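You operate a simulated robot arm through the tools that you are given. There is no shell and no other tool.

You are at the controls of a simulated robot arm. One attempt, no reset.

JOB
Heat the iron on cotton and test its steam button with 2 shots.
Fine: leave it on its base and wait for the green lamp first; dial and red switch end off.

The check looks at the end state, three seconds after you hand in, the way a careful person would. Anything else that was tipped, shoved, dropped, spilled or broken makes it a failure.

ROBOT AND FRAMES
A 6-joint arm with a two-finger parallel gripper, fixed in place. Base frame: the origin is at the foot of the arm, x ahead of it, y to its left, z up; the work surface is at about z = 0. Lengths are in m, angles in rad, forces in N, time in s.
With the tool pointing down near the work surface it reaches from about 0.12 to 0.5 m from the base axis. Its first joint turns from -1.257 to 1.257 rad. Payload 0.65 kg.
The TCP is the grasp point between the finger pads, 0.025 m short of the fingertips. In the tool frame z runs along the fingers and y along their closing line. The gripper opens to 0.076 m. The fingers are 0.018 m wide and 0.01 m thick; the gripper's body (0.036 by 0.078 m) begins 0.045 m behind the TCP.
Orientation is that of the tool frame in the base frame, as [roll, pitch, yaw] about the fixed x, y, z axes, in that order (R = Rz(yaw) Ry(pitch) Rx(roll)). With the fingers straight down and closing along the base's y, the tool's x points along the base's -x, its y along +y and its z along -z.

CONTROLS
- The arm moves only by the tool arm_command. Its argument "rows" is a list of rows, each a list of 6 numbers: the shift along the base's x, y, z in units of 200 mm (1.0 is 200 mm), then the turn, a rotation vector about the base's x, y, z in units of 45 degrees (1.0 is 45 degrees). In form: [[dx, dy, dz, wx, wy, wz], ...]. A call has 1 to 20 rows; each row is the pose to reach, as a shift and turn from the pose commanded when the call began. "jaw" is the finger opening in m, from 0 to 0.076, set as the call begins (left out, the last holds). A call with a number of a shift or a turn outside -1 to 1 is refused whole. Rows are played at 5 a second. More than 0.05 m and 0.15 rad between two rows, or a gripper value outside its range, and nothing of the call is played. A pose out of reach is approached as far as the arm can. The call stops where the force on the tool passes 40 N (or 10 N more than at its start, if that is more) or the arm is blocked; 0.2 s more then pass. Each finger travels about 0.108 m/s and halts on what it meets, pressing with about 45 N; the grip force reading is that of the motor and also rises with nothing between the fingers. The clock runs only during rows and for 0.2 s after the last one: add rows that repeat a pose to give the fingers time. It gives the time, the measured TCP pose, the force on the tool (base axes), the opening and the grip force at its end, in the units of the frame above (readings bear some noise), with the torque about the TCP (base axes, N m) and any sound that the robot's microphone picked up, and new pictures: "show" is both (left out), scene, wrist or none.
- Cameras (640 x 400 px; columns grow to the right, rows downward): "scene" is fixed at [0.0769, 0.2916, 0.4197]; the picture's right is [-0.52, -0.85, 0.00], its down [-0.34, 0.21, -0.92] and it looks along [0.78, -0.48, -0.40] (base axes); focal length 214 px, centre (320, 200). "wrist" rides on the gripper at [0.058, 0.011, -0.081] in the tool frame; the picture's right is [-0.18, 0.98, 0.00], its down [-0.75, -0.14, -0.64] and it looks along [-0.63, -0.12, 0.77] (tool axes); focal length 243 px, centre (320, 200). There is no depth. A picture from a camera that has moved, and an enlarged one, comes with that camera's place and axes in the base frame and with its lens.
- zoom(camera, box): a new picture of the part [left, top, right, bottom] of that camera's present view, enlarged. It takes no simulated time.
- hand_in(): hands the job in; it is judged then, once.

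Nothing tells you positions but the pictures and the camera data. Unless the task says otherwise, let go and move clear before handing in.

The tools are called after "Call:" by a JSON object that holds its "fn" and its "kwargs". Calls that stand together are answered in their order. arm_command: Moves the arm, as the interface text tells. Its arguments: {"type":"object","properties":{"rows":{"type":"array","items":{"type":"array","items":{"type":"number"}}},"jaw":{"type":"number"},"show":{"type":"string","enum":["both","scene","wrist","none"]}},"required":["rows"]} The other tools are called the same way: zoom (camera, box) takes an enlarged picture of a part of a camera's view; hand_in () hands the job in.

At the start:

```text
time: 0.0
position: [0.2172, 0.0647, 0.4105]
orientation: [3.141, -0.002, 3.141]
force: [-0.3, -0.2, -0.3]
wrist_torque: [-0.01, 0.01, -0.02]
gripper_width: 0.0762
grip_force: 0.2
```

scene: 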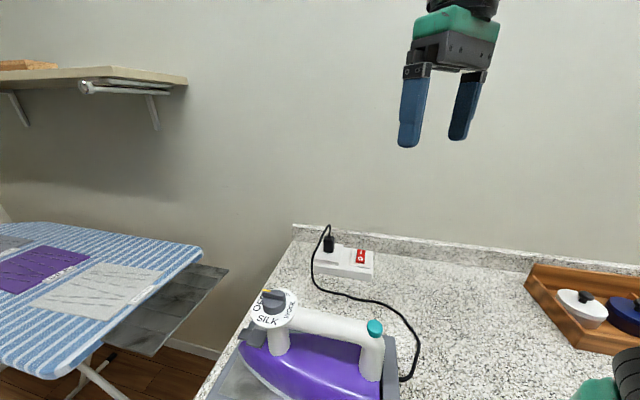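
wrist: 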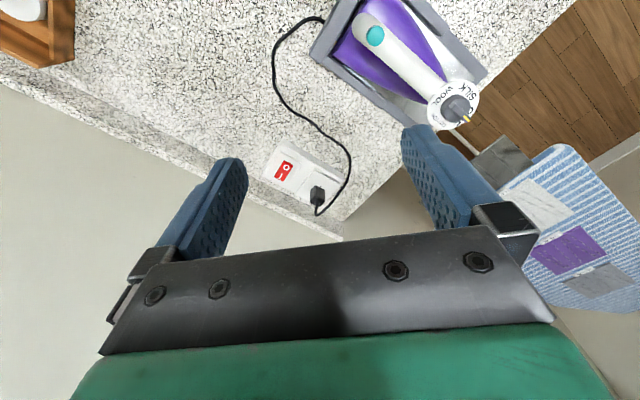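

I see an iron (purple, with a dial at the front of the handle and a teal button at the rear) on its base near the counter's left edge, and a power strip with a red rocker switch near the back. I'll enlarge the pictures to locate the parts before moving.

Call:
{"fn": "zoom", "kwargs": {"camera": "scene", "box": [200, 270, 420, 400]}}

Call:
{"fn": "zoom", "kwargs": {"camera": "scene", "box": [290, 220, 400, 290]}}

Call:
{"fn": "zoom", "kwargs": {"camera": "wrist", "box": [300, 0, 520, 140]}}

Call:
{"fn": "zoom", "kwargs": {"camera": "wrist", "box": [240, 120, 380, 220]}}

```text
2.91 times, centred on (310, 335) of scene
camera zoom: at [0.0769, 0.2916, 0.4197], right [-0.52, -0.85, 0.0], down [-0.34, 0.21, -0.92], along [0.78, -0.48, -0.4], focal length 624 px, centre (349, -193)
```

zoom: 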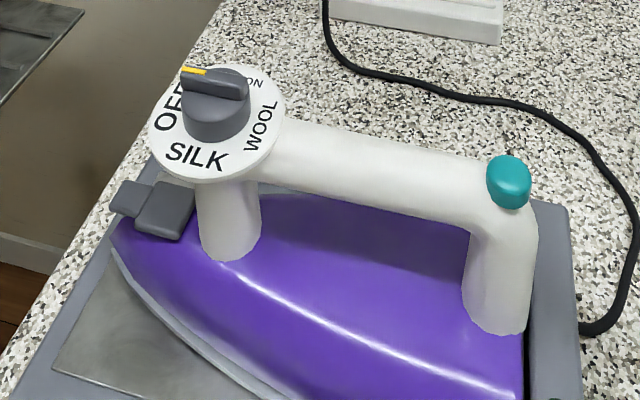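

```text
5.71 times, centred on (345, 255) of scene
camera zoom: at [0.0769, 0.2916, 0.4197], right [-0.52, -0.85, 0.0], down [-0.34, 0.21, -0.92], along [0.78, -0.48, -0.4], focal length 1226 px, centre (177, -114)
```

zoom: 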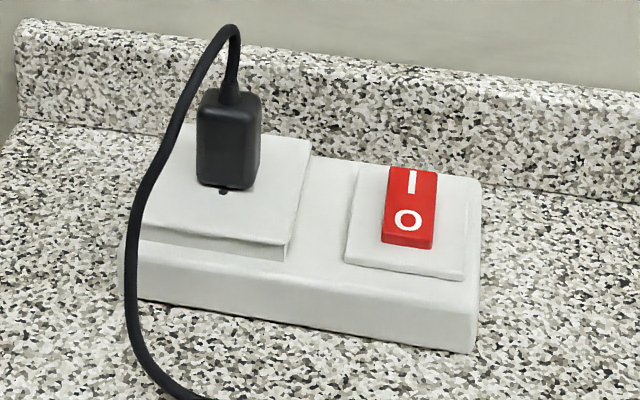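

```text
2.86 times, centred on (410, 70) of wrist
camera zoom: at [0.1554, 0.0768, 0.4904], right [0.18, 0.98, 0.0], down [0.75, -0.14, 0.64], along [0.63, -0.12, -0.77], focal length 693 px, centre (63, 571)
```

zoom: 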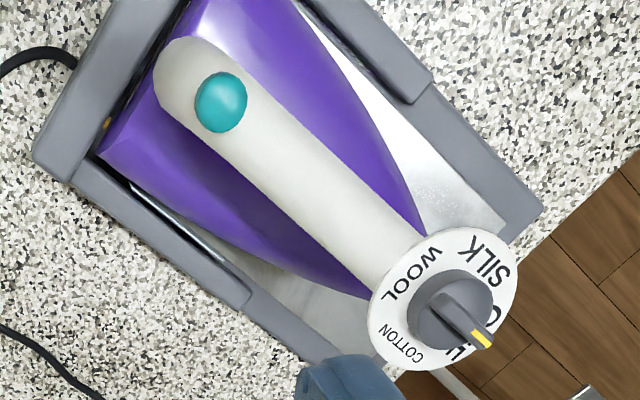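

```text
4.00 times, centred on (310, 170) of wrist
camera zoom: at [0.1554, 0.0768, 0.4904], right [0.18, 0.98, 0.0], down [0.75, -0.14, 0.64], along [0.63, -0.12, -0.77], focal length 970 px, centre (360, 320)
```

zoom: 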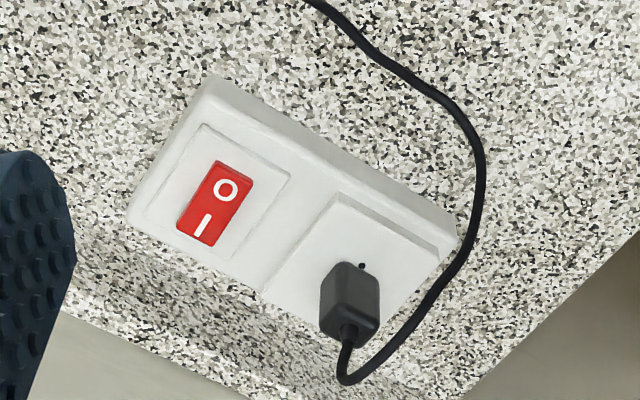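

The dial looks set to OFF now, with its pointer toward the iron's nose, and the labels appear to run OFF, SILK, WOOL, COTTON counter-clockwise from above. I'll zoom in tighter on the dial, switch, button and possible lamps before moving anything.

Call:
{"fn": "zoom", "kwargs": {"camera": "scene", "box": [240, 280, 304, 320]}}

Call:
{"fn": "zoom", "kwargs": {"camera": "wrist", "box": [416, 65, 496, 130]}}

Call:
{"fn": "zoom", "kwargs": {"camera": "wrist", "box": [270, 150, 310, 185]}}

Call:
{"fn": "zoom", "kwargs": {"camera": "scene", "box": [345, 240, 377, 265]}}

Call:
{"fn": "zoom", "kwargs": {"camera": "wrist", "box": [305, 0, 385, 70]}}

Call:
{"fn": "zoom", "kwargs": {"camera": "scene", "box": [340, 310, 420, 400]}}

```text
10.00 times, centred on (272, 300) of scene
camera zoom: at [0.0769, 0.2916, 0.4197], right [-0.52, -0.85, 0.0], down [-0.34, 0.21, -0.92], along [0.78, -0.48, -0.4], focal length 2145 px, centre (800, -800)
```

zoom: 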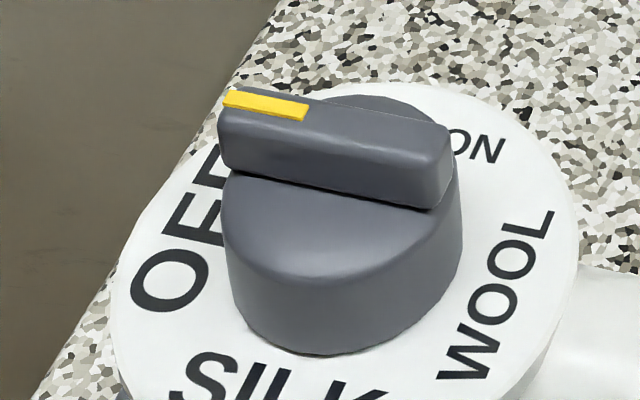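

```text
6.15 times, centred on (456, 98) of wrist
camera zoom: at [0.1554, 0.0768, 0.4904], right [0.18, 0.98, 0.0], down [0.75, -0.14, 0.64], along [0.63, -0.12, -0.77], focal length 1493 px, centre (-517, 831)
```

zoom: 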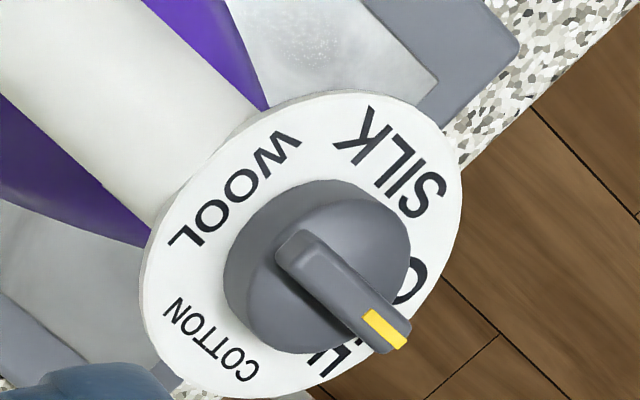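

```text
11.43 times, centred on (290, 168) of wrist
camera zoom: at [0.1554, 0.0768, 0.4904], right [0.18, 0.98, 0.0], down [0.75, -0.14, 0.64], along [0.63, -0.12, -0.77], focal length 2773 px, centre (663, 571)
```

zoom: 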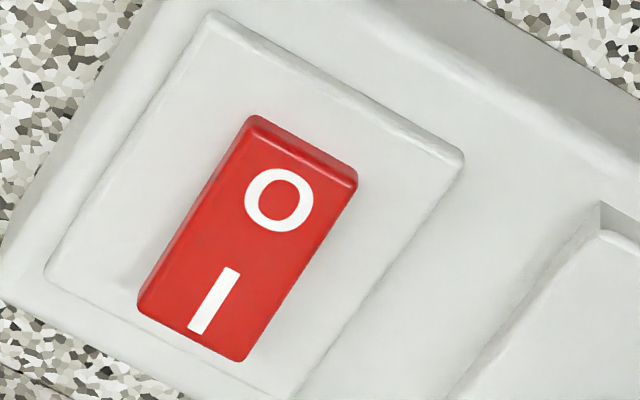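

```text
16.00 times, centred on (361, 252) of scene
camera zoom: at [0.0769, 0.2916, 0.4197], right [-0.52, -0.85, 0.0], down [-0.34, 0.21, -0.92], along [0.78, -0.48, -0.4], focal length 3432 px, centre (-336, -640)
```

zoom: 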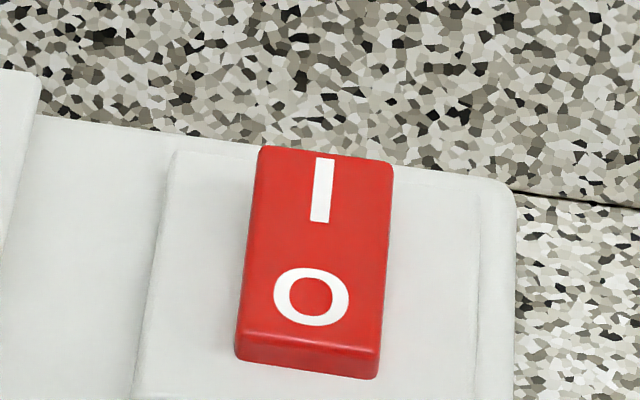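

```text
5.71 times, centred on (345, 35) of wrist
camera zoom: at [0.1554, 0.0768, 0.4904], right [0.18, 0.98, 0.0], down [0.75, -0.14, 0.64], along [0.63, -0.12, -0.77], focal length 1386 px, centre (177, 1143)
```

zoom: 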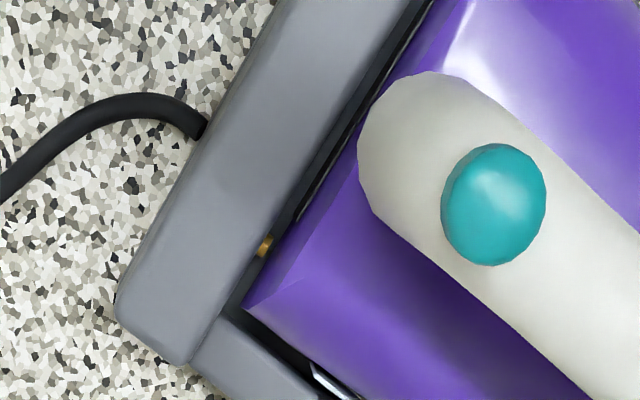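

```text
4.44 times, centred on (380, 355) of scene
camera zoom: at [0.0769, 0.2916, 0.4197], right [-0.52, -0.85, 0.0], down [-0.34, 0.21, -0.92], along [0.78, -0.48, -0.4], focal length 953 px, centre (53, -489)
```

zoom: 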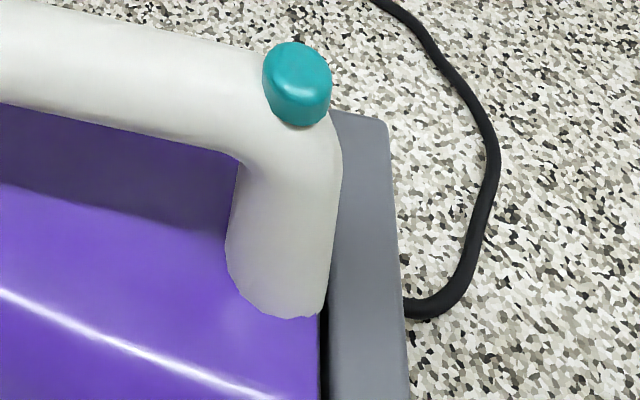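

The iron sits on a powered base with a contact pin at the rear. I still need to find the lamp, so I'll check the grey block at the nose and the rest of the base.

Call:
{"fn": "zoom", "kwargs": {"camera": "scene", "box": [230, 315, 310, 400]}}

Call:
{"fn": "zoom", "kwargs": {"camera": "wrist", "box": [380, 60, 560, 180]}}

Call:
{"fn": "zoom", "kwargs": {"camera": "scene", "box": [500, 250, 640, 400]}}

```text
4.71 times, centred on (270, 358) of scene
camera zoom: at [0.0769, 0.2916, 0.4197], right [-0.52, -0.85, 0.0], down [-0.34, 0.21, -0.92], along [0.78, -0.48, -0.4], focal length 1009 px, centre (555, -541)
```

zoom: 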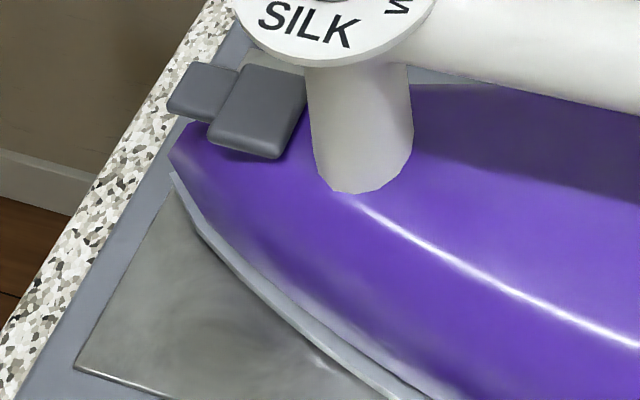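

```text
3.33 times, centred on (470, 120) of wrist
camera zoom: at [0.1554, 0.0768, 0.4904], right [0.18, 0.98, 0.0], down [0.75, -0.14, 0.64], along [0.63, -0.12, -0.77], focal length 809 px, centre (-180, 467)
```

zoom: 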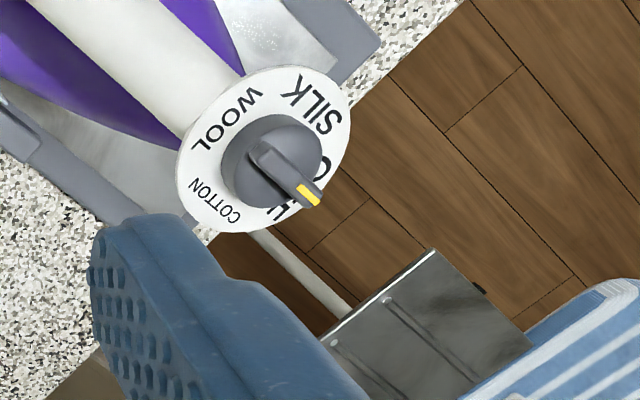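

```text
2.67 times, centred on (570, 325) of scene
camera zoom: at [0.0769, 0.2916, 0.4197], right [-0.52, -0.85, 0.0], down [-0.34, 0.21, -0.92], along [0.78, -0.48, -0.4], focal length 572 px, centre (-347, -133)
```

zoom: 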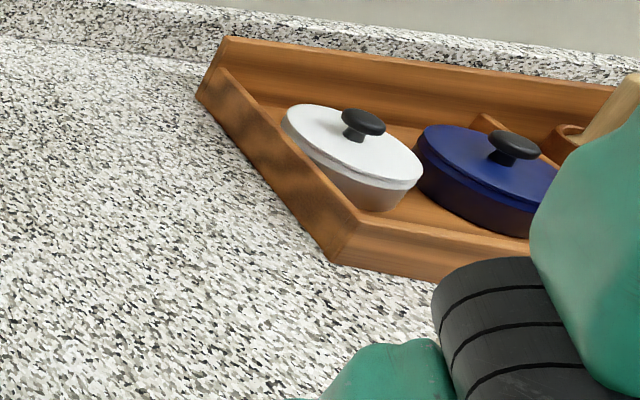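

The red rocker's "I" end sits higher, at about (0.44, -0.07, 0.049), than its "O" end at about (0.412, -0.041, 0.040), so it is off. The dial centre is near (0.298, 0.232) with the bar top at z of about 0.186 pointing at OFF, and the steam button is near (0.200, 0.1325, 0.16). I'll close the fingers, turn -45° to line up with the rocker, and move above it.

Call:
{"fn": "arm_command", "kwargs": {"rows": [[0.1, -0.06, -0.1, 0, 0, -0.125], [0.22, -0.13, -0.22, 0, 0, -0.25], [0.35, -0.2, -0.35, 0, 0, -0.375], [0.48, -0.28, -0.48, 0, 0, -0.5], [0.6, -0.35, -0.6, 0, 0, -0.625], [0.72, -0.42, -0.72, 0, 0, -0.75], [0.84, -0.49, -0.84, 0, 0, -0.875], [0.95, -0.55, -0.95, 0, 0, -1.0], [0.95, -0.55, -0.95, 0, 0, -1.0]], "jaw": 0}}

```text
time: 2.0
position: [0.4064, -0.0445, 0.2198]
orientation: [3.141, 0.0, 2.355]
force: [0.6, 0.3, 0.0]
wrist_torque: [0.02, -0.03, -0.01]
gripper_width: 0.0
grip_force: 23.2
camera wrist: at [0.371, 0.0042, 0.3005], right [0.83, 0.56, 0.0], down [0.43, -0.63, 0.64], along [0.36, -0.53, -0.77], focal length 243 px, centre (320, 200)
```

scene: 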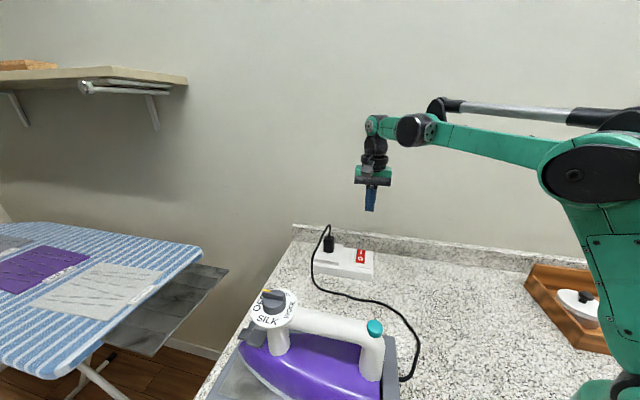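
wrist: 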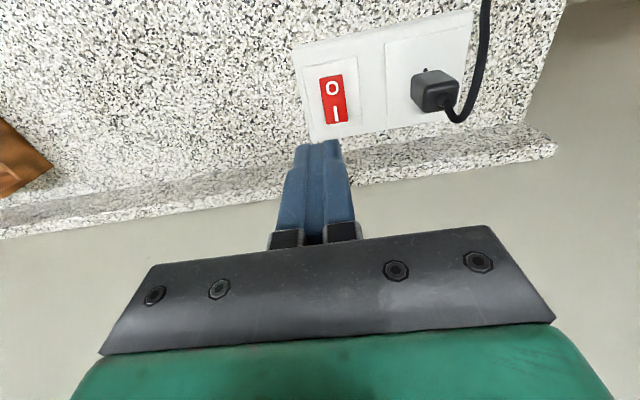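

The gripper is above and slightly short of the switch, and the strip lines up with the tool. I'll zoom on the rocker to pin down its I end.

Call:
{"fn": "zoom", "kwargs": {"camera": "wrist", "box": [290, 50, 380, 150]}}

Call:
{"fn": "zoom", "kwargs": {"camera": "scene", "box": [330, 160, 420, 280]}}

```text
4.00 times, centred on (335, 100) of wrist
camera zoom: at [0.371, 0.0042, 0.3005], right [0.83, 0.56, 0.0], down [0.43, -0.63, 0.64], along [0.36, -0.53, -0.77], focal length 970 px, centre (260, 600)
```

zoom: 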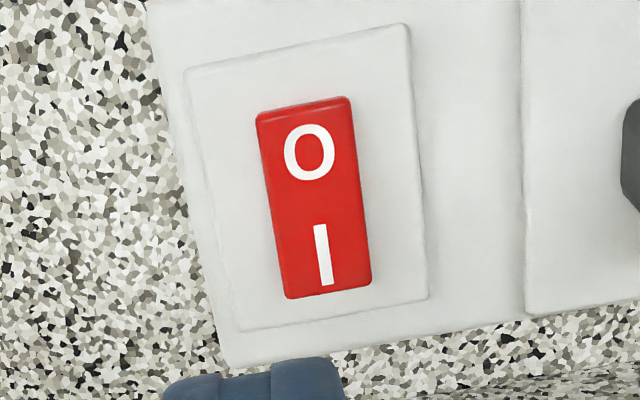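

```text
3.33 times, centred on (375, 220) of scene
camera zoom: at [0.0769, 0.2916, 0.4197], right [-0.52, -0.85, 0.0], down [-0.34, 0.21, -0.92], along [0.78, -0.48, -0.4], focal length 715 px, centre (137, 133)
```

zoom: 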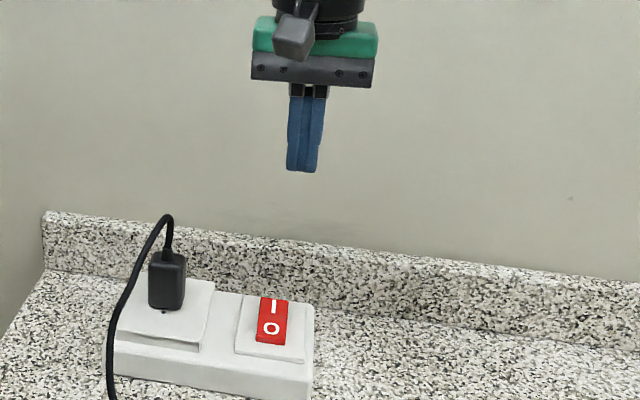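

The rocker runs from the O end at (0.413, -0.039) to the I end at (0.443, -0.070). I'll move over a point about 4 mm inside the I end and come down to just above it.

Call:
{"fn": "arm_command", "kwargs": {"rows": [[0.163, -0.1125, 0, 0, 0, 0], [0.163, -0.1125, -0.2, 0, 0, 0], [0.163, -0.1125, -0.4, 0, 0, 0], [0.163, -0.1125, -0.55, 0, 0, 0], [0.163, -0.1125, -0.67, 0, 0, 0], [0.163, -0.1125, -0.67, 0, 0, 0]]}}

```text
time: 3.4
position: [0.4377, -0.0691, 0.0857]
orientation: [-3.141, 0.001, 2.356]
force: [0.4, -0.8, 0.9]
wrist_torque: [0.01, 0.02, -0.02]
gripper_width: 0.0
grip_force: 23.4
camera wrist: at [0.4032, -0.0183, 0.1658], right [0.83, 0.56, 0.0], down [0.43, -0.63, 0.64], along [0.36, -0.53, -0.77], focal length 243 px, centre (320, 200)
```

scene: 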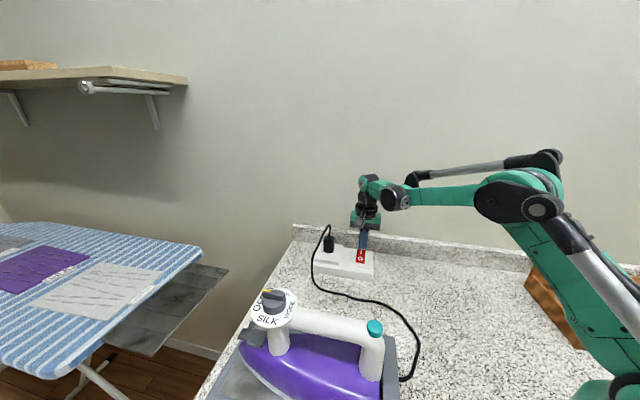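
wrist: 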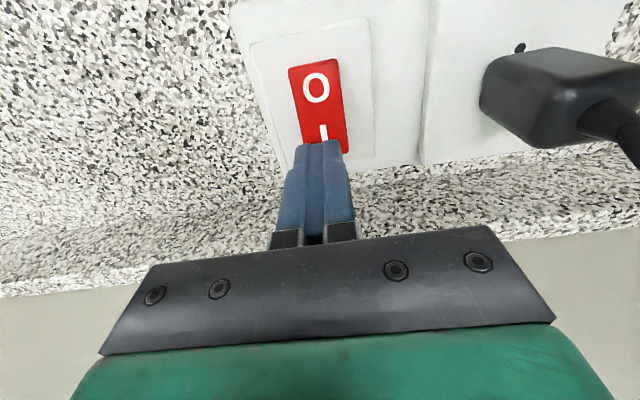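

The fingertips are above the I end with about 12 mm of clearance. I'll press down slowly in 2 mm steps and listen for a click.

Call:
{"fn": "arm_command", "kwargs": {"rows": [[0, 0, -0.02, 0, 0, 0], [0, 0, -0.04, 0, 0, 0], [0, 0, -0.05, 0, 0, 0], [0, 0, -0.06, 0, 0, 0], [0, 0, -0.07, 0, 0, 0], [0, 0, -0.08, 0, 0, 0], [0, 0, -0.09, 0, 0, 0]]}}

```text
time: 5.0
position: [0.4386, -0.0658, 0.0719]
orientation: [3.141, 0.0, 2.358]
force: [-1.3, 1.2, 13.1]
wrist_torque: [0.08, 0.13, 0.09]
gripper_width: 0.0
grip_force: 23.9
stopped in row 7: the force on the tool passed its limit at 50 N (the readings are from after the stop); the commanded pose is now the measured one
camera wrist: at [0.403, -0.0177, 0.1509], right [0.83, 0.56, 0.0], down [0.43, -0.63, 0.64], along [0.36, -0.53, -0.77], focal length 243 px, centre (320, 200)
```

scene: 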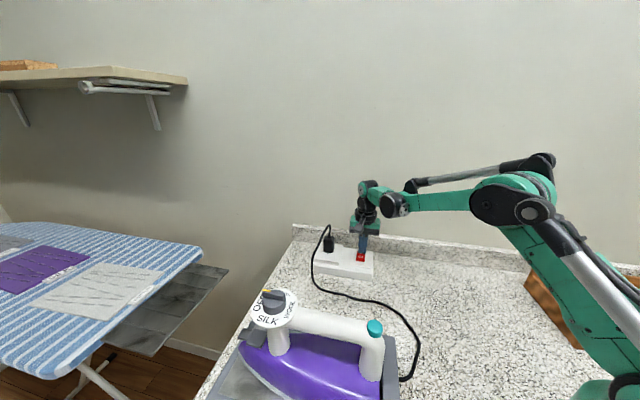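
wrist: 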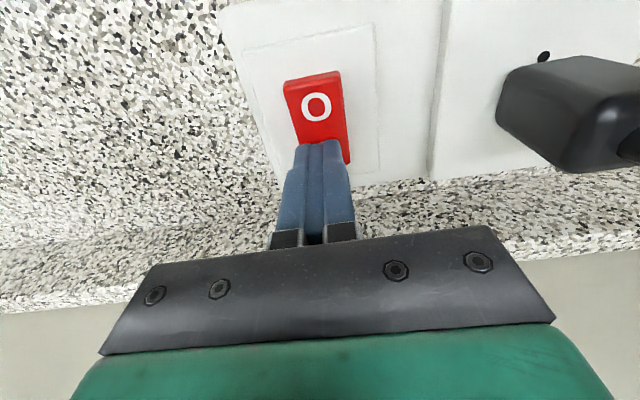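

The press stopped at 50 N with the tips at z of about 0.047, and no click was reported. I'll lift off and see which way the rocker lies.

Call:
{"fn": "arm_command", "kwargs": {"rows": [[0, 0, 0.05, 0, 0, 0], [-0.07, 0.07, 0.2, 0, 0, 0], [-0.15, 0.15, 0.35, 0, 0, 0], [-0.15, 0.15, 0.35, 0, 0, 0]]}}

Call:
{"fn": "zoom", "kwargs": {"camera": "scene", "box": [300, 225, 390, 290]}}

Call:
{"fn": "zoom", "kwargs": {"camera": "wrist", "box": [270, 40, 390, 160]}}

```text
time: 6.0
position: [0.4086, -0.0371, 0.1405]
orientation: [-3.14, -0.001, 2.356]
force: [0.7, 0.1, 0.2]
wrist_torque: [0.01, -0.01, -0.01]
gripper_width: 0.0
grip_force: 23.6
camera wrist: at [0.3722, 0.0117, 0.2204], right [0.83, 0.56, 0.0], down [0.43, -0.63, 0.64], along [0.36, -0.53, -0.77], focal length 243 px, centre (320, 200)
```

scene: 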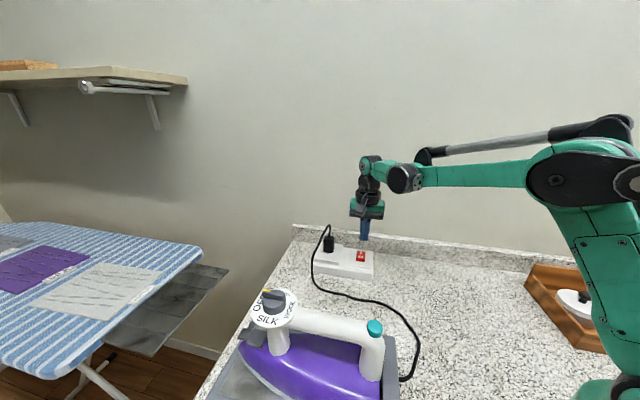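
wrist: 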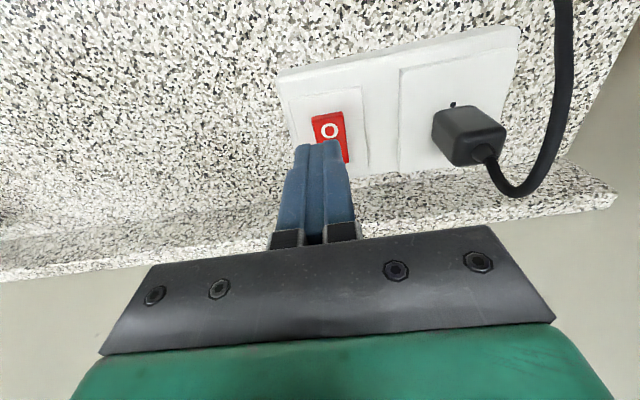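

```text
6.15 times, centred on (345, 258) of scene
camera zoom: at [0.0769, 0.2916, 0.4197], right [-0.52, -0.85, 0.0], down [-0.34, 0.21, -0.92], along [0.78, -0.48, -0.4], focal length 1320 px, centre (166, -154)
```

zoom: 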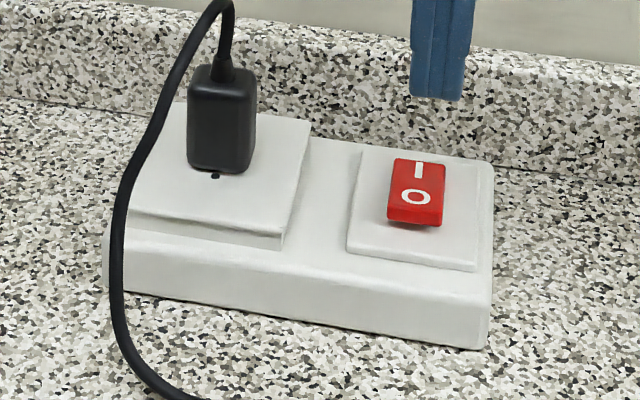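

```text
3.33 times, centred on (330, 100) of wrist
camera zoom: at [0.3722, 0.0117, 0.2204], right [0.83, 0.56, 0.0], down [0.43, -0.63, 0.64], along [0.36, -0.53, -0.77], focal length 809 px, centre (287, 533)
```

zoom: 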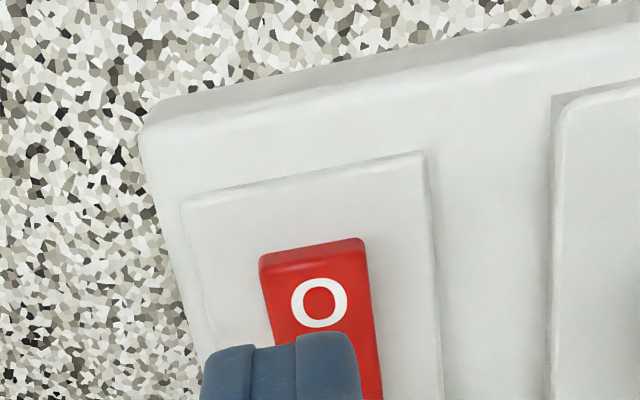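

The rocker has flipped: the O end is now raised, so the power is on and the strip hasn't moved. Next I'll raise the arm, turn +90° in all so the fingers straddle the dial bar, and move above the dial, opening the jaws on the way.

Call:
{"fn": "arm_command", "kwargs": {"rows": [[0, 0.02, 0.2, 0, 0, 0.1], [-0.03, 0.1, 0.4, 0, 0, 0.25], [-0.08, 0.2, 0.6, 0, 0, 0.4], [-0.13, 0.32, 0.75, 0, 0, 0.55], [-0.18, 0.44, 0.85, 0, 0, 0.7], [-0.23, 0.56, 0.9, 0, 0, 0.85], [-0.275, 0.6725, 0.9, 0, 0, 1.0], [-0.275, 0.6725, 0.9, 0, 0, 1.0]], "jaw": 0.045, "show": "none"}}

Call:
{"fn": "arm_command", "kwargs": {"rows": [[-0.045, 0.11, 0, 0, 0, 0.15], [-0.09, 0.22, 0, 0, 0, 0.3], [-0.135, 0.33, 0, 0, 0, 0.45], [-0.18, 0.44, -0.02, 0, 0, 0.6], [-0.225, 0.55, -0.05, 0, 0, 0.75], [-0.26, 0.63, -0.1, 0, 0, 0.9], [-0.275, 0.6725, -0.15, 0, 0, 1.0], [-0.275, 0.6725, -0.15, 0, 0, 1.0]]}}

```text
time: 7.8
position: [0.3532, 0.0975, 0.3214]
orientation: [-3.141, 0.0, -3.141]
force: [0.6, 0.9, 0.7]
wrist_torque: [0.02, 0.06, -0.01]
gripper_width: 0.045
grip_force: 0.1
```

```text
time: 9.6
position: [0.2977, 0.2309, 0.2916]
orientation: [-3.141, 0.0, -2.354]
force: [0.0, -0.2, -0.1]
wrist_torque: [0.01, -0.02, 0.0]
gripper_width: 0.0449
grip_force: 0.0
camera wrist: at [0.2468, 0.1987, 0.3709], right [-0.57, 0.82, 0.0], down [0.63, 0.43, 0.64], along [0.53, 0.36, -0.77], focal length 243 px, centre (320, 200)
```

scene: 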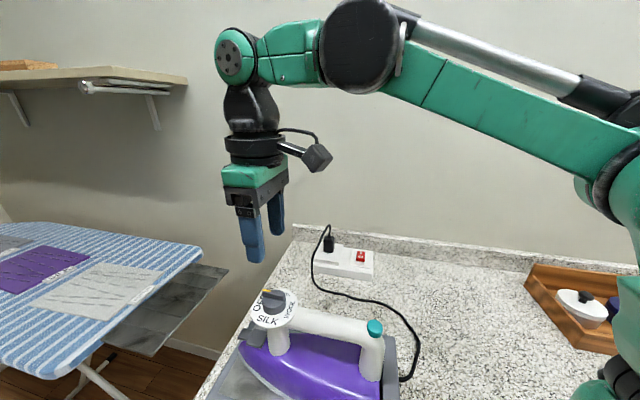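
wrist: 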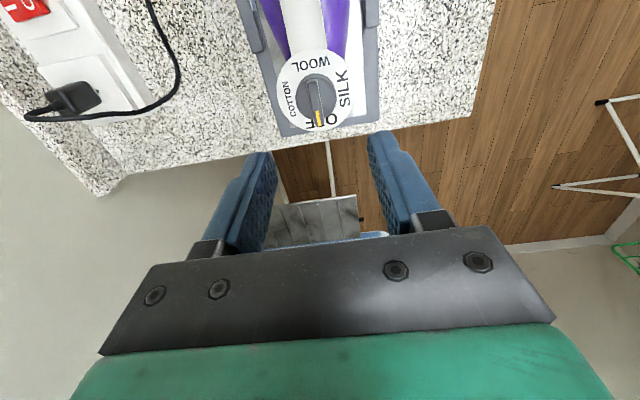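

The gripper is above the dial with the fingers on either side of the bar's line. I'll zoom in to check centring and height before coming down.

Call:
{"fn": "zoom", "kwargs": {"camera": "wrist", "box": [265, 40, 365, 140]}}

Call:
{"fn": "zoom", "kwargs": {"camera": "wrist", "box": [220, 0, 400, 140]}}

Call:
{"fn": "zoom", "kwargs": {"camera": "scene", "box": [200, 240, 320, 350]}}

```text
4.00 times, centred on (315, 90) of wrist
camera zoom: at [0.2468, 0.1987, 0.3709], right [-0.57, 0.82, 0.0], down [0.63, 0.43, 0.64], along [0.53, 0.36, -0.77], focal length 970 px, centre (340, 640)
```

zoom: 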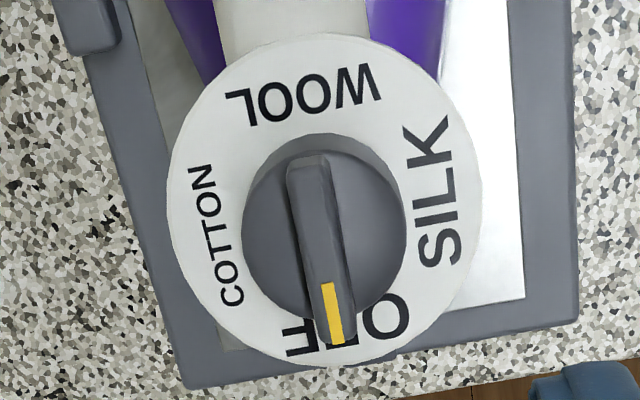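

```text
2.86 times, centred on (310, 70) of wrist
camera zoom: at [0.2468, 0.1987, 0.3709], right [-0.57, 0.82, 0.0], down [0.63, 0.43, 0.64], along [0.53, 0.36, -0.77], focal length 693 px, centre (349, 571)
```

zoom: 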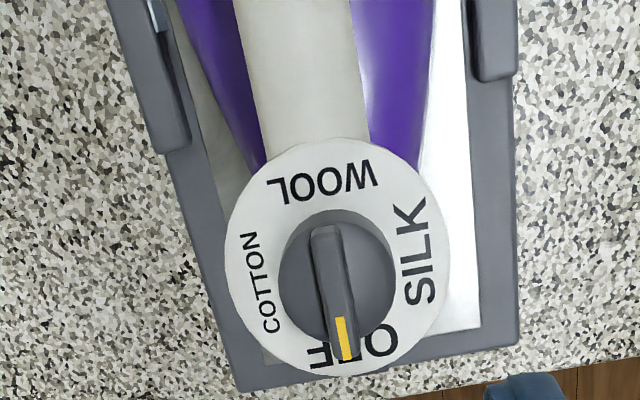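

```text
3.64 times, centred on (260, 295) of scene
camera zoom: at [0.0769, 0.2916, 0.4197], right [-0.52, -0.85, 0.0], down [-0.34, 0.21, -0.92], along [0.78, -0.48, -0.4], focal length 780 px, centre (538, -146)
```

zoom: 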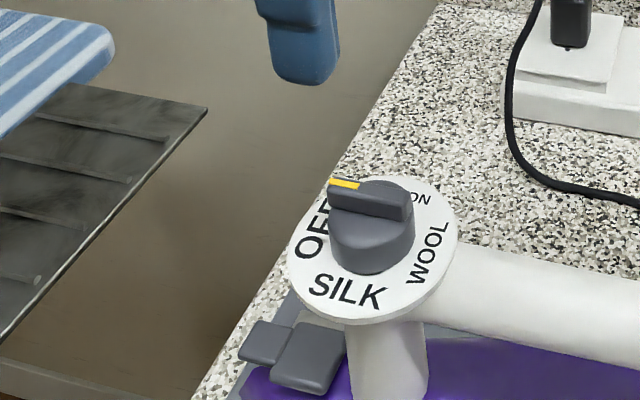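

The bar centre is at about (0.298, 0.231) and its angle about 44–45°, which matches the tool. I'll come down so the fingertips straddle the bar, staying above the cylinder body, and look again.

Call:
{"fn": "arm_command", "kwargs": {"rows": [[0, 0.002, -0.1, 0, 0, 0], [0, 0.002, -0.2, 0, 0, 0], [0, 0.002, -0.3, 0, 0, 0], [0, 0.002, -0.38, 0, 0, 0], [0, 0.002, -0.43, 0, 0, 0], [0, 0.002, -0.43, 0, 0, 0]]}}

Call:
{"fn": "zoom", "kwargs": {"camera": "scene", "box": [220, 250, 320, 340]}}

Call:
{"fn": "zoom", "kwargs": {"camera": "wrist", "box": [210, 50, 430, 240]}}

```text
time: 11.0
position: [0.2982, 0.2331, 0.2038]
orientation: [-3.141, 0.0, -2.356]
force: [0.2, -0.1, 0.0]
wrist_torque: [-0.02, 0.01, 0.02]
gripper_width: 0.0451
grip_force: 0.1
camera wrist: at [0.2474, 0.1995, 0.2844], right [-0.56, 0.83, 0.0], down [0.63, 0.43, 0.64], along [0.53, 0.36, -0.77], focal length 243 px, centre (320, 200)
```

scene: 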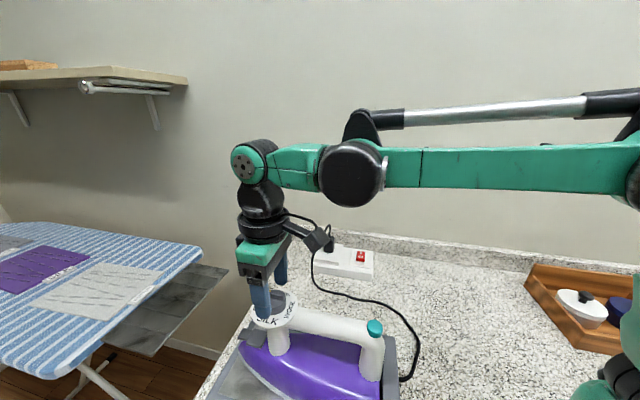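
wrist: 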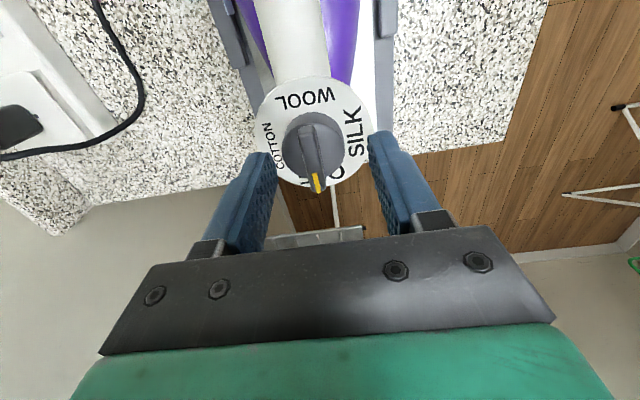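

```text
4.44 times, centred on (270, 295) of scene
camera zoom: at [0.0769, 0.2916, 0.4197], right [-0.52, -0.85, 0.0], down [-0.34, 0.21, -0.92], along [0.78, -0.48, -0.4], focal length 953 px, centre (542, -222)
```

zoom: 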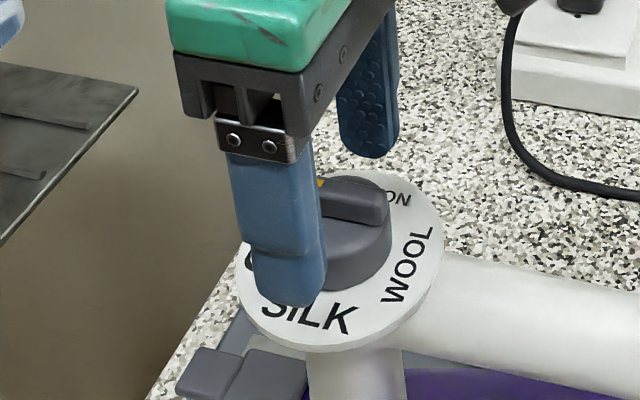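

```text
2.11 times, centred on (320, 145) of wrist
camera zoom: at [0.2474, 0.1995, 0.2844], right [-0.56, 0.83, 0.0], down [0.63, 0.43, 0.64], along [0.53, 0.36, -0.77], focal length 511 px, centre (320, 316)
```

zoom: 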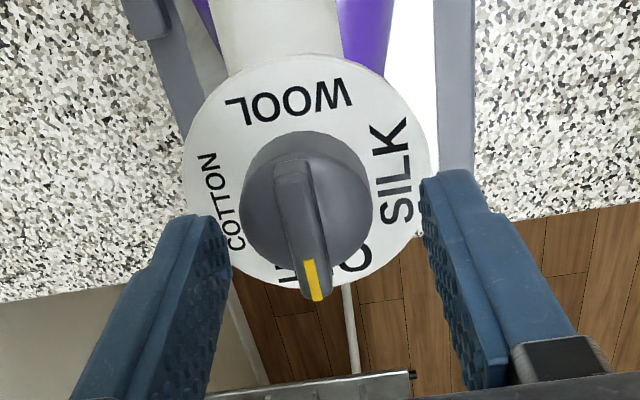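

The fingertips straddle the bar, but the wrist view suggests the dial centre is about 2–3 mm to -y of the tool. I'll correct that and close partway to compare the gaps on each side.

Call:
{"fn": "arm_command", "kwargs": {"rows": [[0, -0.012, 0, 0, 0, 0], [0, -0.012, 0, 0, 0, 0], [0, -0.012, 0, 0, 0, 0]], "jaw": 0.024, "show": "wrist"}}

Call:
{"fn": "zoom", "kwargs": {"camera": "wrist", "box": [250, 70, 390, 210]}}

Call:
{"fn": "zoom", "kwargs": {"camera": "scene", "box": [235, 255, 315, 330]}}

```text
time: 11.8
position: [0.2973, 0.2299, 0.2037]
orientation: [3.141, 0.001, -2.357]
force: [0.8, -0.1, 0.1]
wrist_torque: [-0.01, 0.0, -0.01]
gripper_width: 0.024
grip_force: 0.1
camera wrist: at [0.2474, 0.197, 0.2843], right [-0.56, 0.83, 0.0], down [0.63, 0.43, 0.64], along [0.53, 0.36, -0.77], focal length 243 px, centre (320, 200)
```

wrist: 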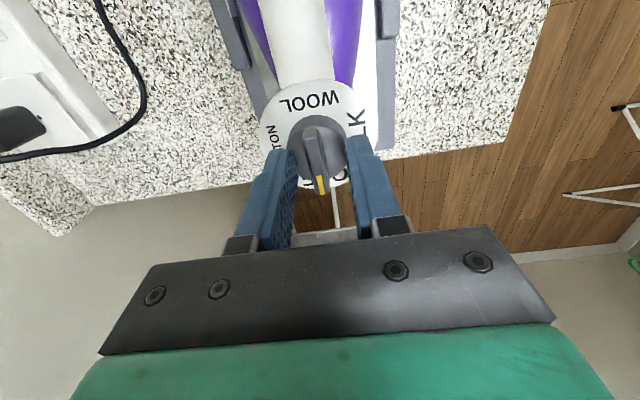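

```text
2.86 times, centred on (320, 140) of wrist
camera zoom: at [0.2474, 0.197, 0.2843], right [-0.56, 0.83, 0.0], down [0.63, 0.43, 0.64], along [0.53, 0.36, -0.77], focal length 693 px, centre (320, 371)
```

zoom: 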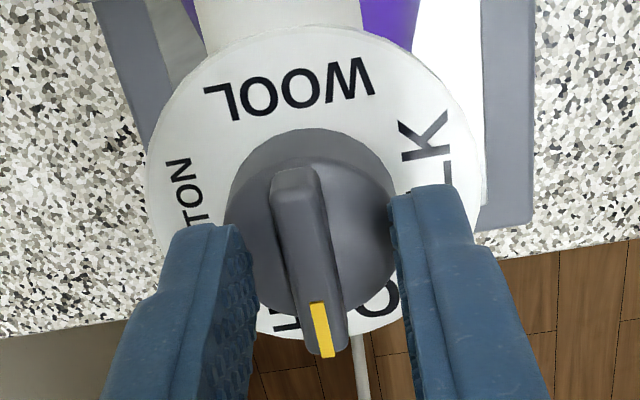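

```text
5.33 times, centred on (275, 292) of scene
camera zoom: at [0.0769, 0.2916, 0.4197], right [-0.52, -0.85, 0.0], down [-0.34, 0.21, -0.92], along [0.78, -0.48, -0.4], focal length 1144 px, centre (560, -293)
```

zoom: 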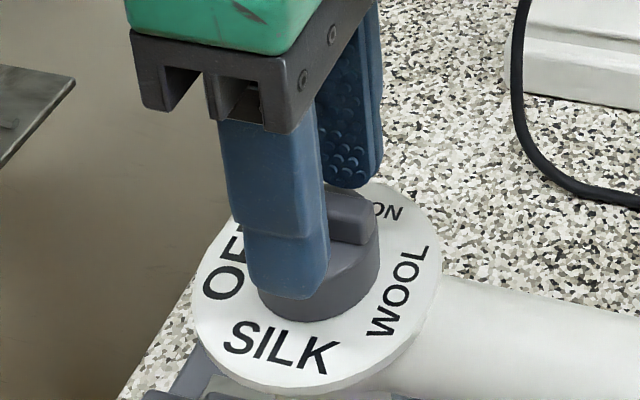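

The gaps on both sides of the bar look about even, within roughly 1 mm. I'll close on the bar.

Call:
{"fn": "arm_command", "kwargs": {"rows": [[0, 0, 0, 0, 0, 0], [0, 0, 0, 0, 0, 0], [0, 0, 0, 0, 0, 0]], "jaw": 0.004}}

Call:
{"fn": "zoom", "kwargs": {"camera": "wrist", "box": [250, 70, 390, 210]}}

Call:
{"fn": "zoom", "kwargs": {"camera": "scene", "box": [200, 255, 420, 400]}}

```text
time: 12.6
position: [0.2982, 0.2302, 0.2043]
orientation: [-3.141, 0.0, -2.356]
force: [1.7, -1.5, 0.2]
wrist_torque: [0.09, -0.15, 0.12]
gripper_width: 0.0074
grip_force: 29.3
camera wrist: at [0.2475, 0.1971, 0.2843], right [-0.56, 0.83, 0.0], down [0.63, 0.43, 0.64], along [0.53, 0.36, -0.77], focal length 243 px, centre (320, 200)
```

scene: 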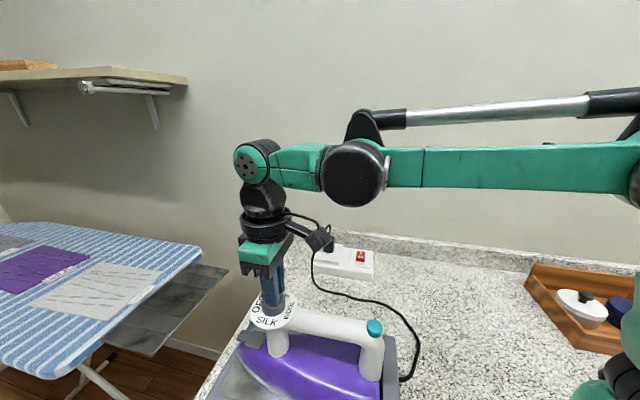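
wrist: 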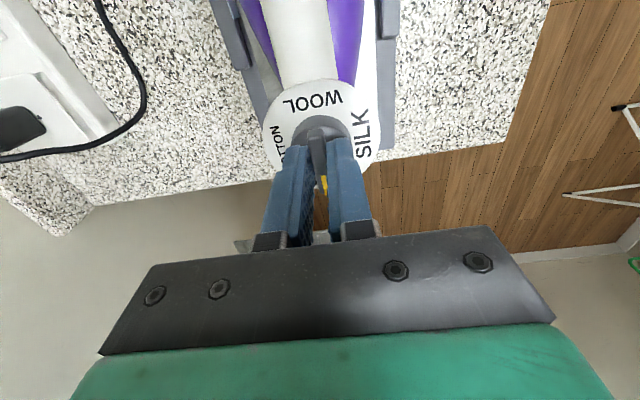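

```text
2.86 times, centred on (320, 140) of wrist
camera zoom: at [0.2475, 0.1971, 0.2843], right [-0.56, 0.83, 0.0], down [0.63, 0.43, 0.64], along [0.53, 0.36, -0.77], focal length 693 px, centre (320, 371)
```

zoom: 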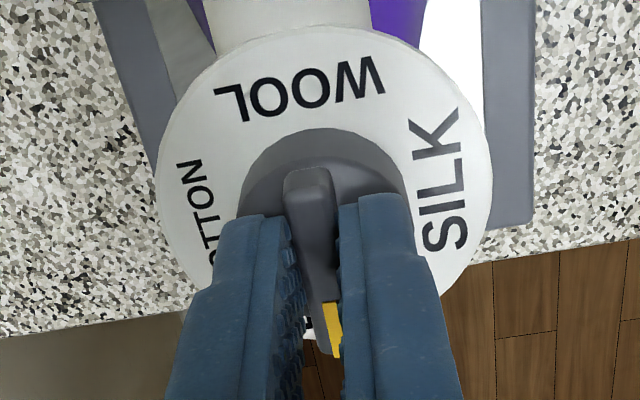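

```text
2.76 times, centred on (310, 328) of scene
camera zoom: at [0.0769, 0.2916, 0.4196], right [-0.52, -0.85, 0.0], down [-0.34, 0.21, -0.92], along [0.78, -0.48, -0.4], focal length 592 px, centre (348, -152)
```

zoom: 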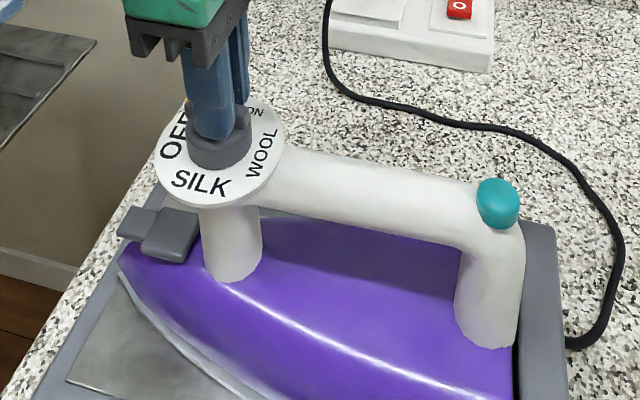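

I have the bar, at a width of 7.4 mm. Now I'll turn it 45° counter-clockwise, toward SILK, and watch the torque.

Call:
{"fn": "arm_command", "kwargs": {"rows": [[0, 0, 0, 0, 0, 0.125], [0, 0, 0, 0, 0, 0.25], [0, 0, 0, 0, 0, 0.375], [0, 0, 0, 0, 0, 0.5], [0, 0, 0, 0, 0, 0.625], [0, 0, 0, 0, 0, 0.75], [0, 0, 0, 0, 0, 0.875], [0, 0, 0, 0, 0, 1.0]]}}

Call:
{"fn": "zoom", "kwargs": {"camera": "scene", "box": [200, 255, 420, 400]}}

```text
time: 14.4
position: [0.2987, 0.2288, 0.2041]
orientation: [3.141, 0.001, -1.568]
force: [0.4, 1.1, -0.5]
wrist_torque: [0.11, -0.05, 0.0]
gripper_width: 0.0075
grip_force: 29.6
camera wrist: at [0.2858, 0.172, 0.2843], right [-0.98, 0.18, 0.0], down [0.14, 0.75, 0.64], along [0.12, 0.63, -0.77], focal length 243 px, centre (320, 200)
```

scene: 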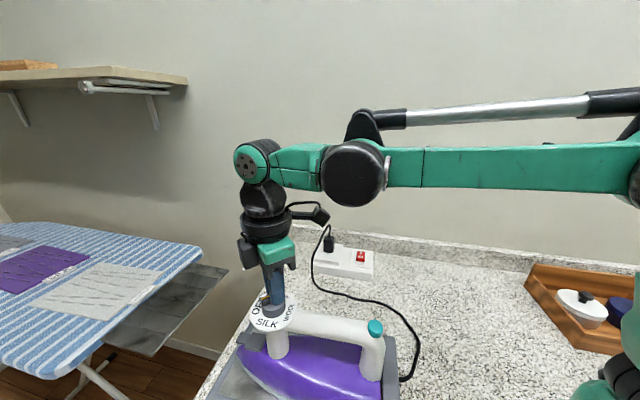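
wrist: 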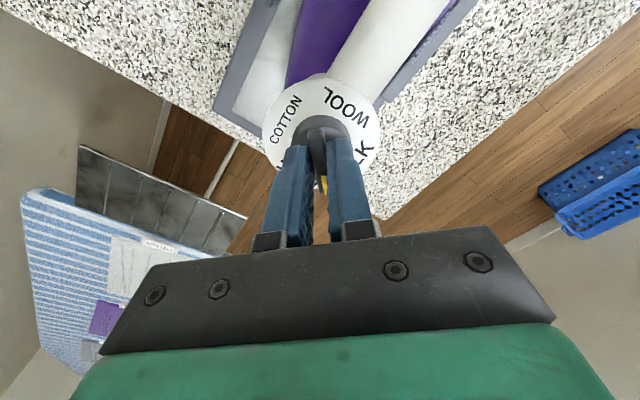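

```text
2.76 times, centred on (310, 328) of scene
camera zoom: at [0.0769, 0.2916, 0.4196], right [-0.52, -0.85, 0.0], down [-0.34, 0.21, -0.92], along [0.78, -0.48, -0.4], focal length 592 px, centre (348, -152)
```

zoom: 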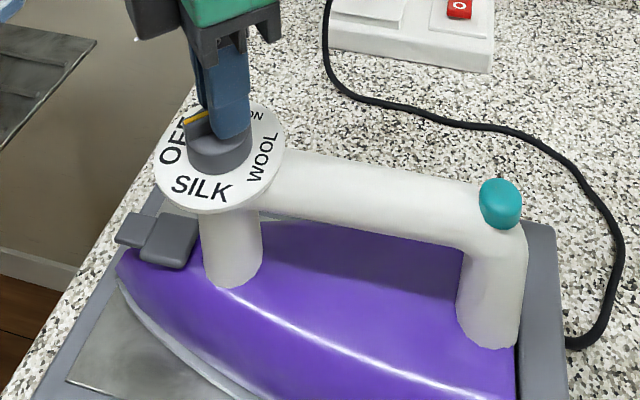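

The dial turns freely with the gripper and the iron has stayed put. I'll carry on counter-clockwise past SILK.

Call:
{"fn": "arm_command", "kwargs": {"rows": [[0, 0, 0, 0, 0, 0.125], [0, 0, 0, 0, 0, 0.25], [0, 0, 0, 0, 0, 0.375], [0, 0, 0, 0, 0, 0.5], [0, 0, 0, 0, 0, 0.625], [0, 0, 0, 0, 0, 0.75], [0, 0, 0, 0, 0, 0.875], [0, 0, 0, 0, 0, 1.0]]}}

Call:
{"fn": "zoom", "kwargs": {"camera": "scene", "box": [200, 255, 420, 400]}}

```text
time: 16.2
position: [0.2988, 0.2298, 0.2035]
orientation: [-3.142, 0.001, -0.783]
force: [0.5, 0.7, -0.1]
wrist_torque: [-0.14, -0.15, -0.04]
gripper_width: 0.0076
grip_force: 29.6
camera wrist: at [0.33, 0.1811, 0.2848], right [-0.82, -0.57, 0.0], down [-0.43, 0.63, 0.64], along [-0.36, 0.53, -0.77], focal length 243 px, centre (320, 200)
```

scene: 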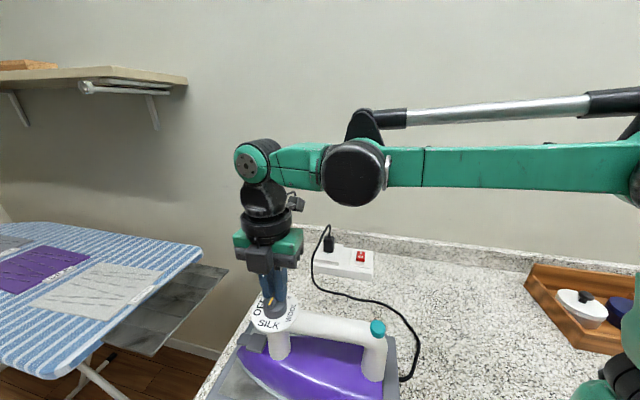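
wrist: 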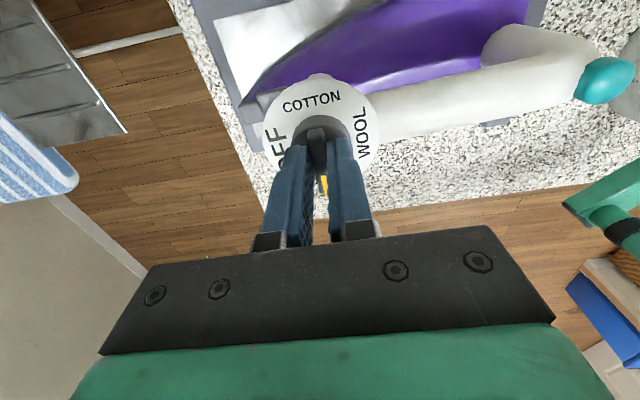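

```text
2.76 times, centred on (310, 328) of scene
camera zoom: at [0.0769, 0.2916, 0.4196], right [-0.52, -0.85, 0.0], down [-0.34, 0.21, -0.92], along [0.78, -0.48, -0.4], focal length 592 px, centre (348, -152)
```

zoom: 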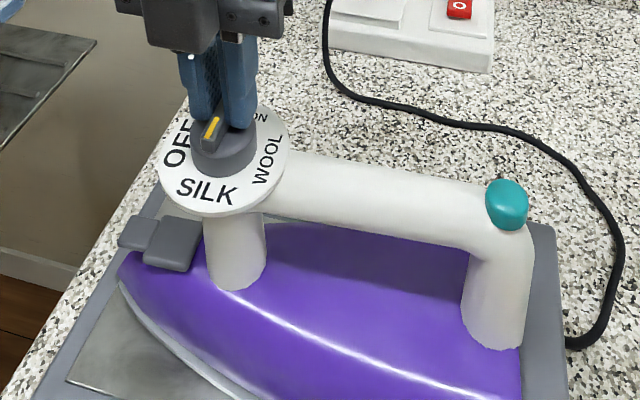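

The pointer is now at SILK. The iron has crept about 2–3 mm toward its rear contact because of a small centring error. I'll release, lift, turn back 180° and regrasp the bar better centred.

Call:
{"fn": "arm_command", "kwargs": {"rows": [[0, 0, 0, 0, 0, 0], [0, 0, 0, 0, 0, 0], [0, 0, 0.1, 0, 0, 0], [0, 0, 0.25, 0, 0, 0], [0, 0, 0.4, 0, 0, 0], [0, 0, 0.4, 0, 0, 0]], "jaw": 0.05}}

Call:
{"fn": "zoom", "kwargs": {"camera": "scene", "box": [200, 255, 420, 400]}}

Call:
{"fn": "zoom", "kwargs": {"camera": "wrist", "box": [240, 20, 400, 160]}}

```text
time: 17.6
position: [0.298, 0.228, 0.2854]
orientation: [3.141, 0.001, -0.784]
force: [0.3, -0.6, 0.0]
wrist_torque: [0.01, 0.0, 0.0]
gripper_width: 0.05
grip_force: 0.0
camera wrist: at [0.3297, 0.1809, 0.3649], right [-0.83, -0.56, 0.0], down [-0.43, 0.63, 0.64], along [-0.36, 0.53, -0.77], focal length 243 px, centre (320, 200)
```

scene: 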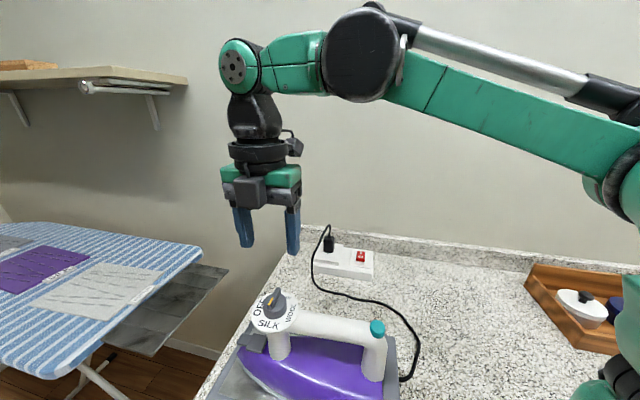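
wrist: 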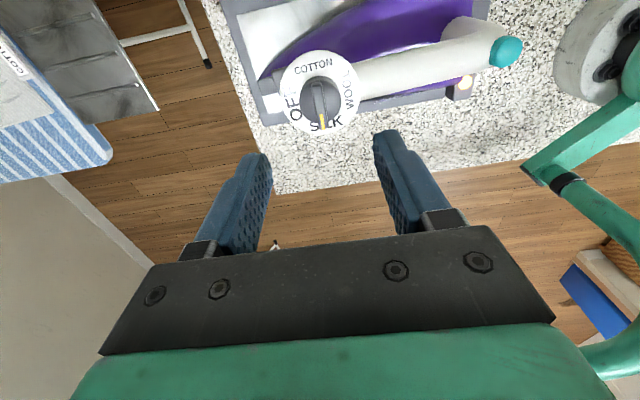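

```text
2.76 times, centred on (310, 328) of scene
camera zoom: at [0.0769, 0.2916, 0.4197], right [-0.52, -0.85, 0.0], down [-0.34, 0.21, -0.92], along [0.78, -0.48, -0.4], focal length 592 px, centre (348, -152)
```

zoom: 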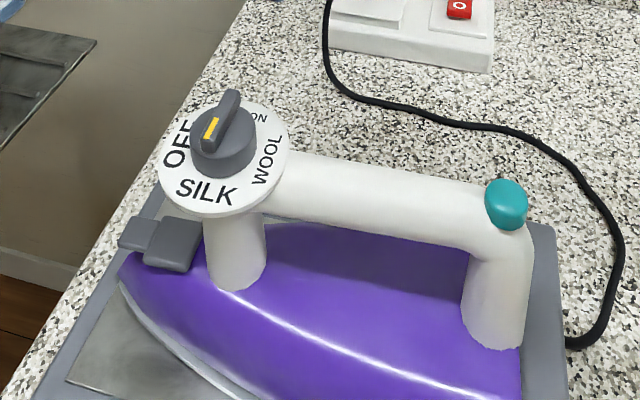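

```text
2.86 times, centred on (320, 90) of wrist
camera zoom: at [0.3297, 0.1809, 0.3649], right [-0.83, -0.56, 0.0], down [-0.43, 0.63, 0.64], along [-0.36, 0.53, -0.77], focal length 693 px, centre (320, 514)
```

zoom: 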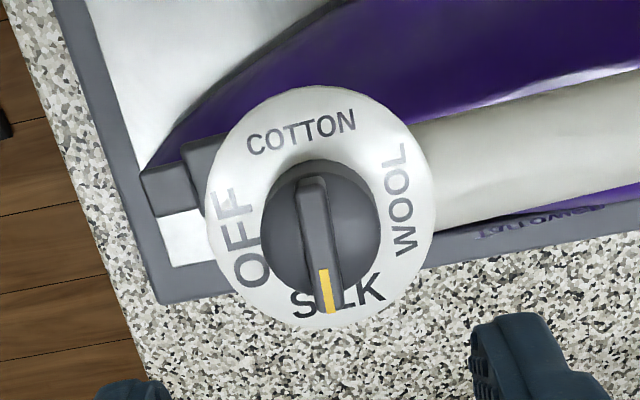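

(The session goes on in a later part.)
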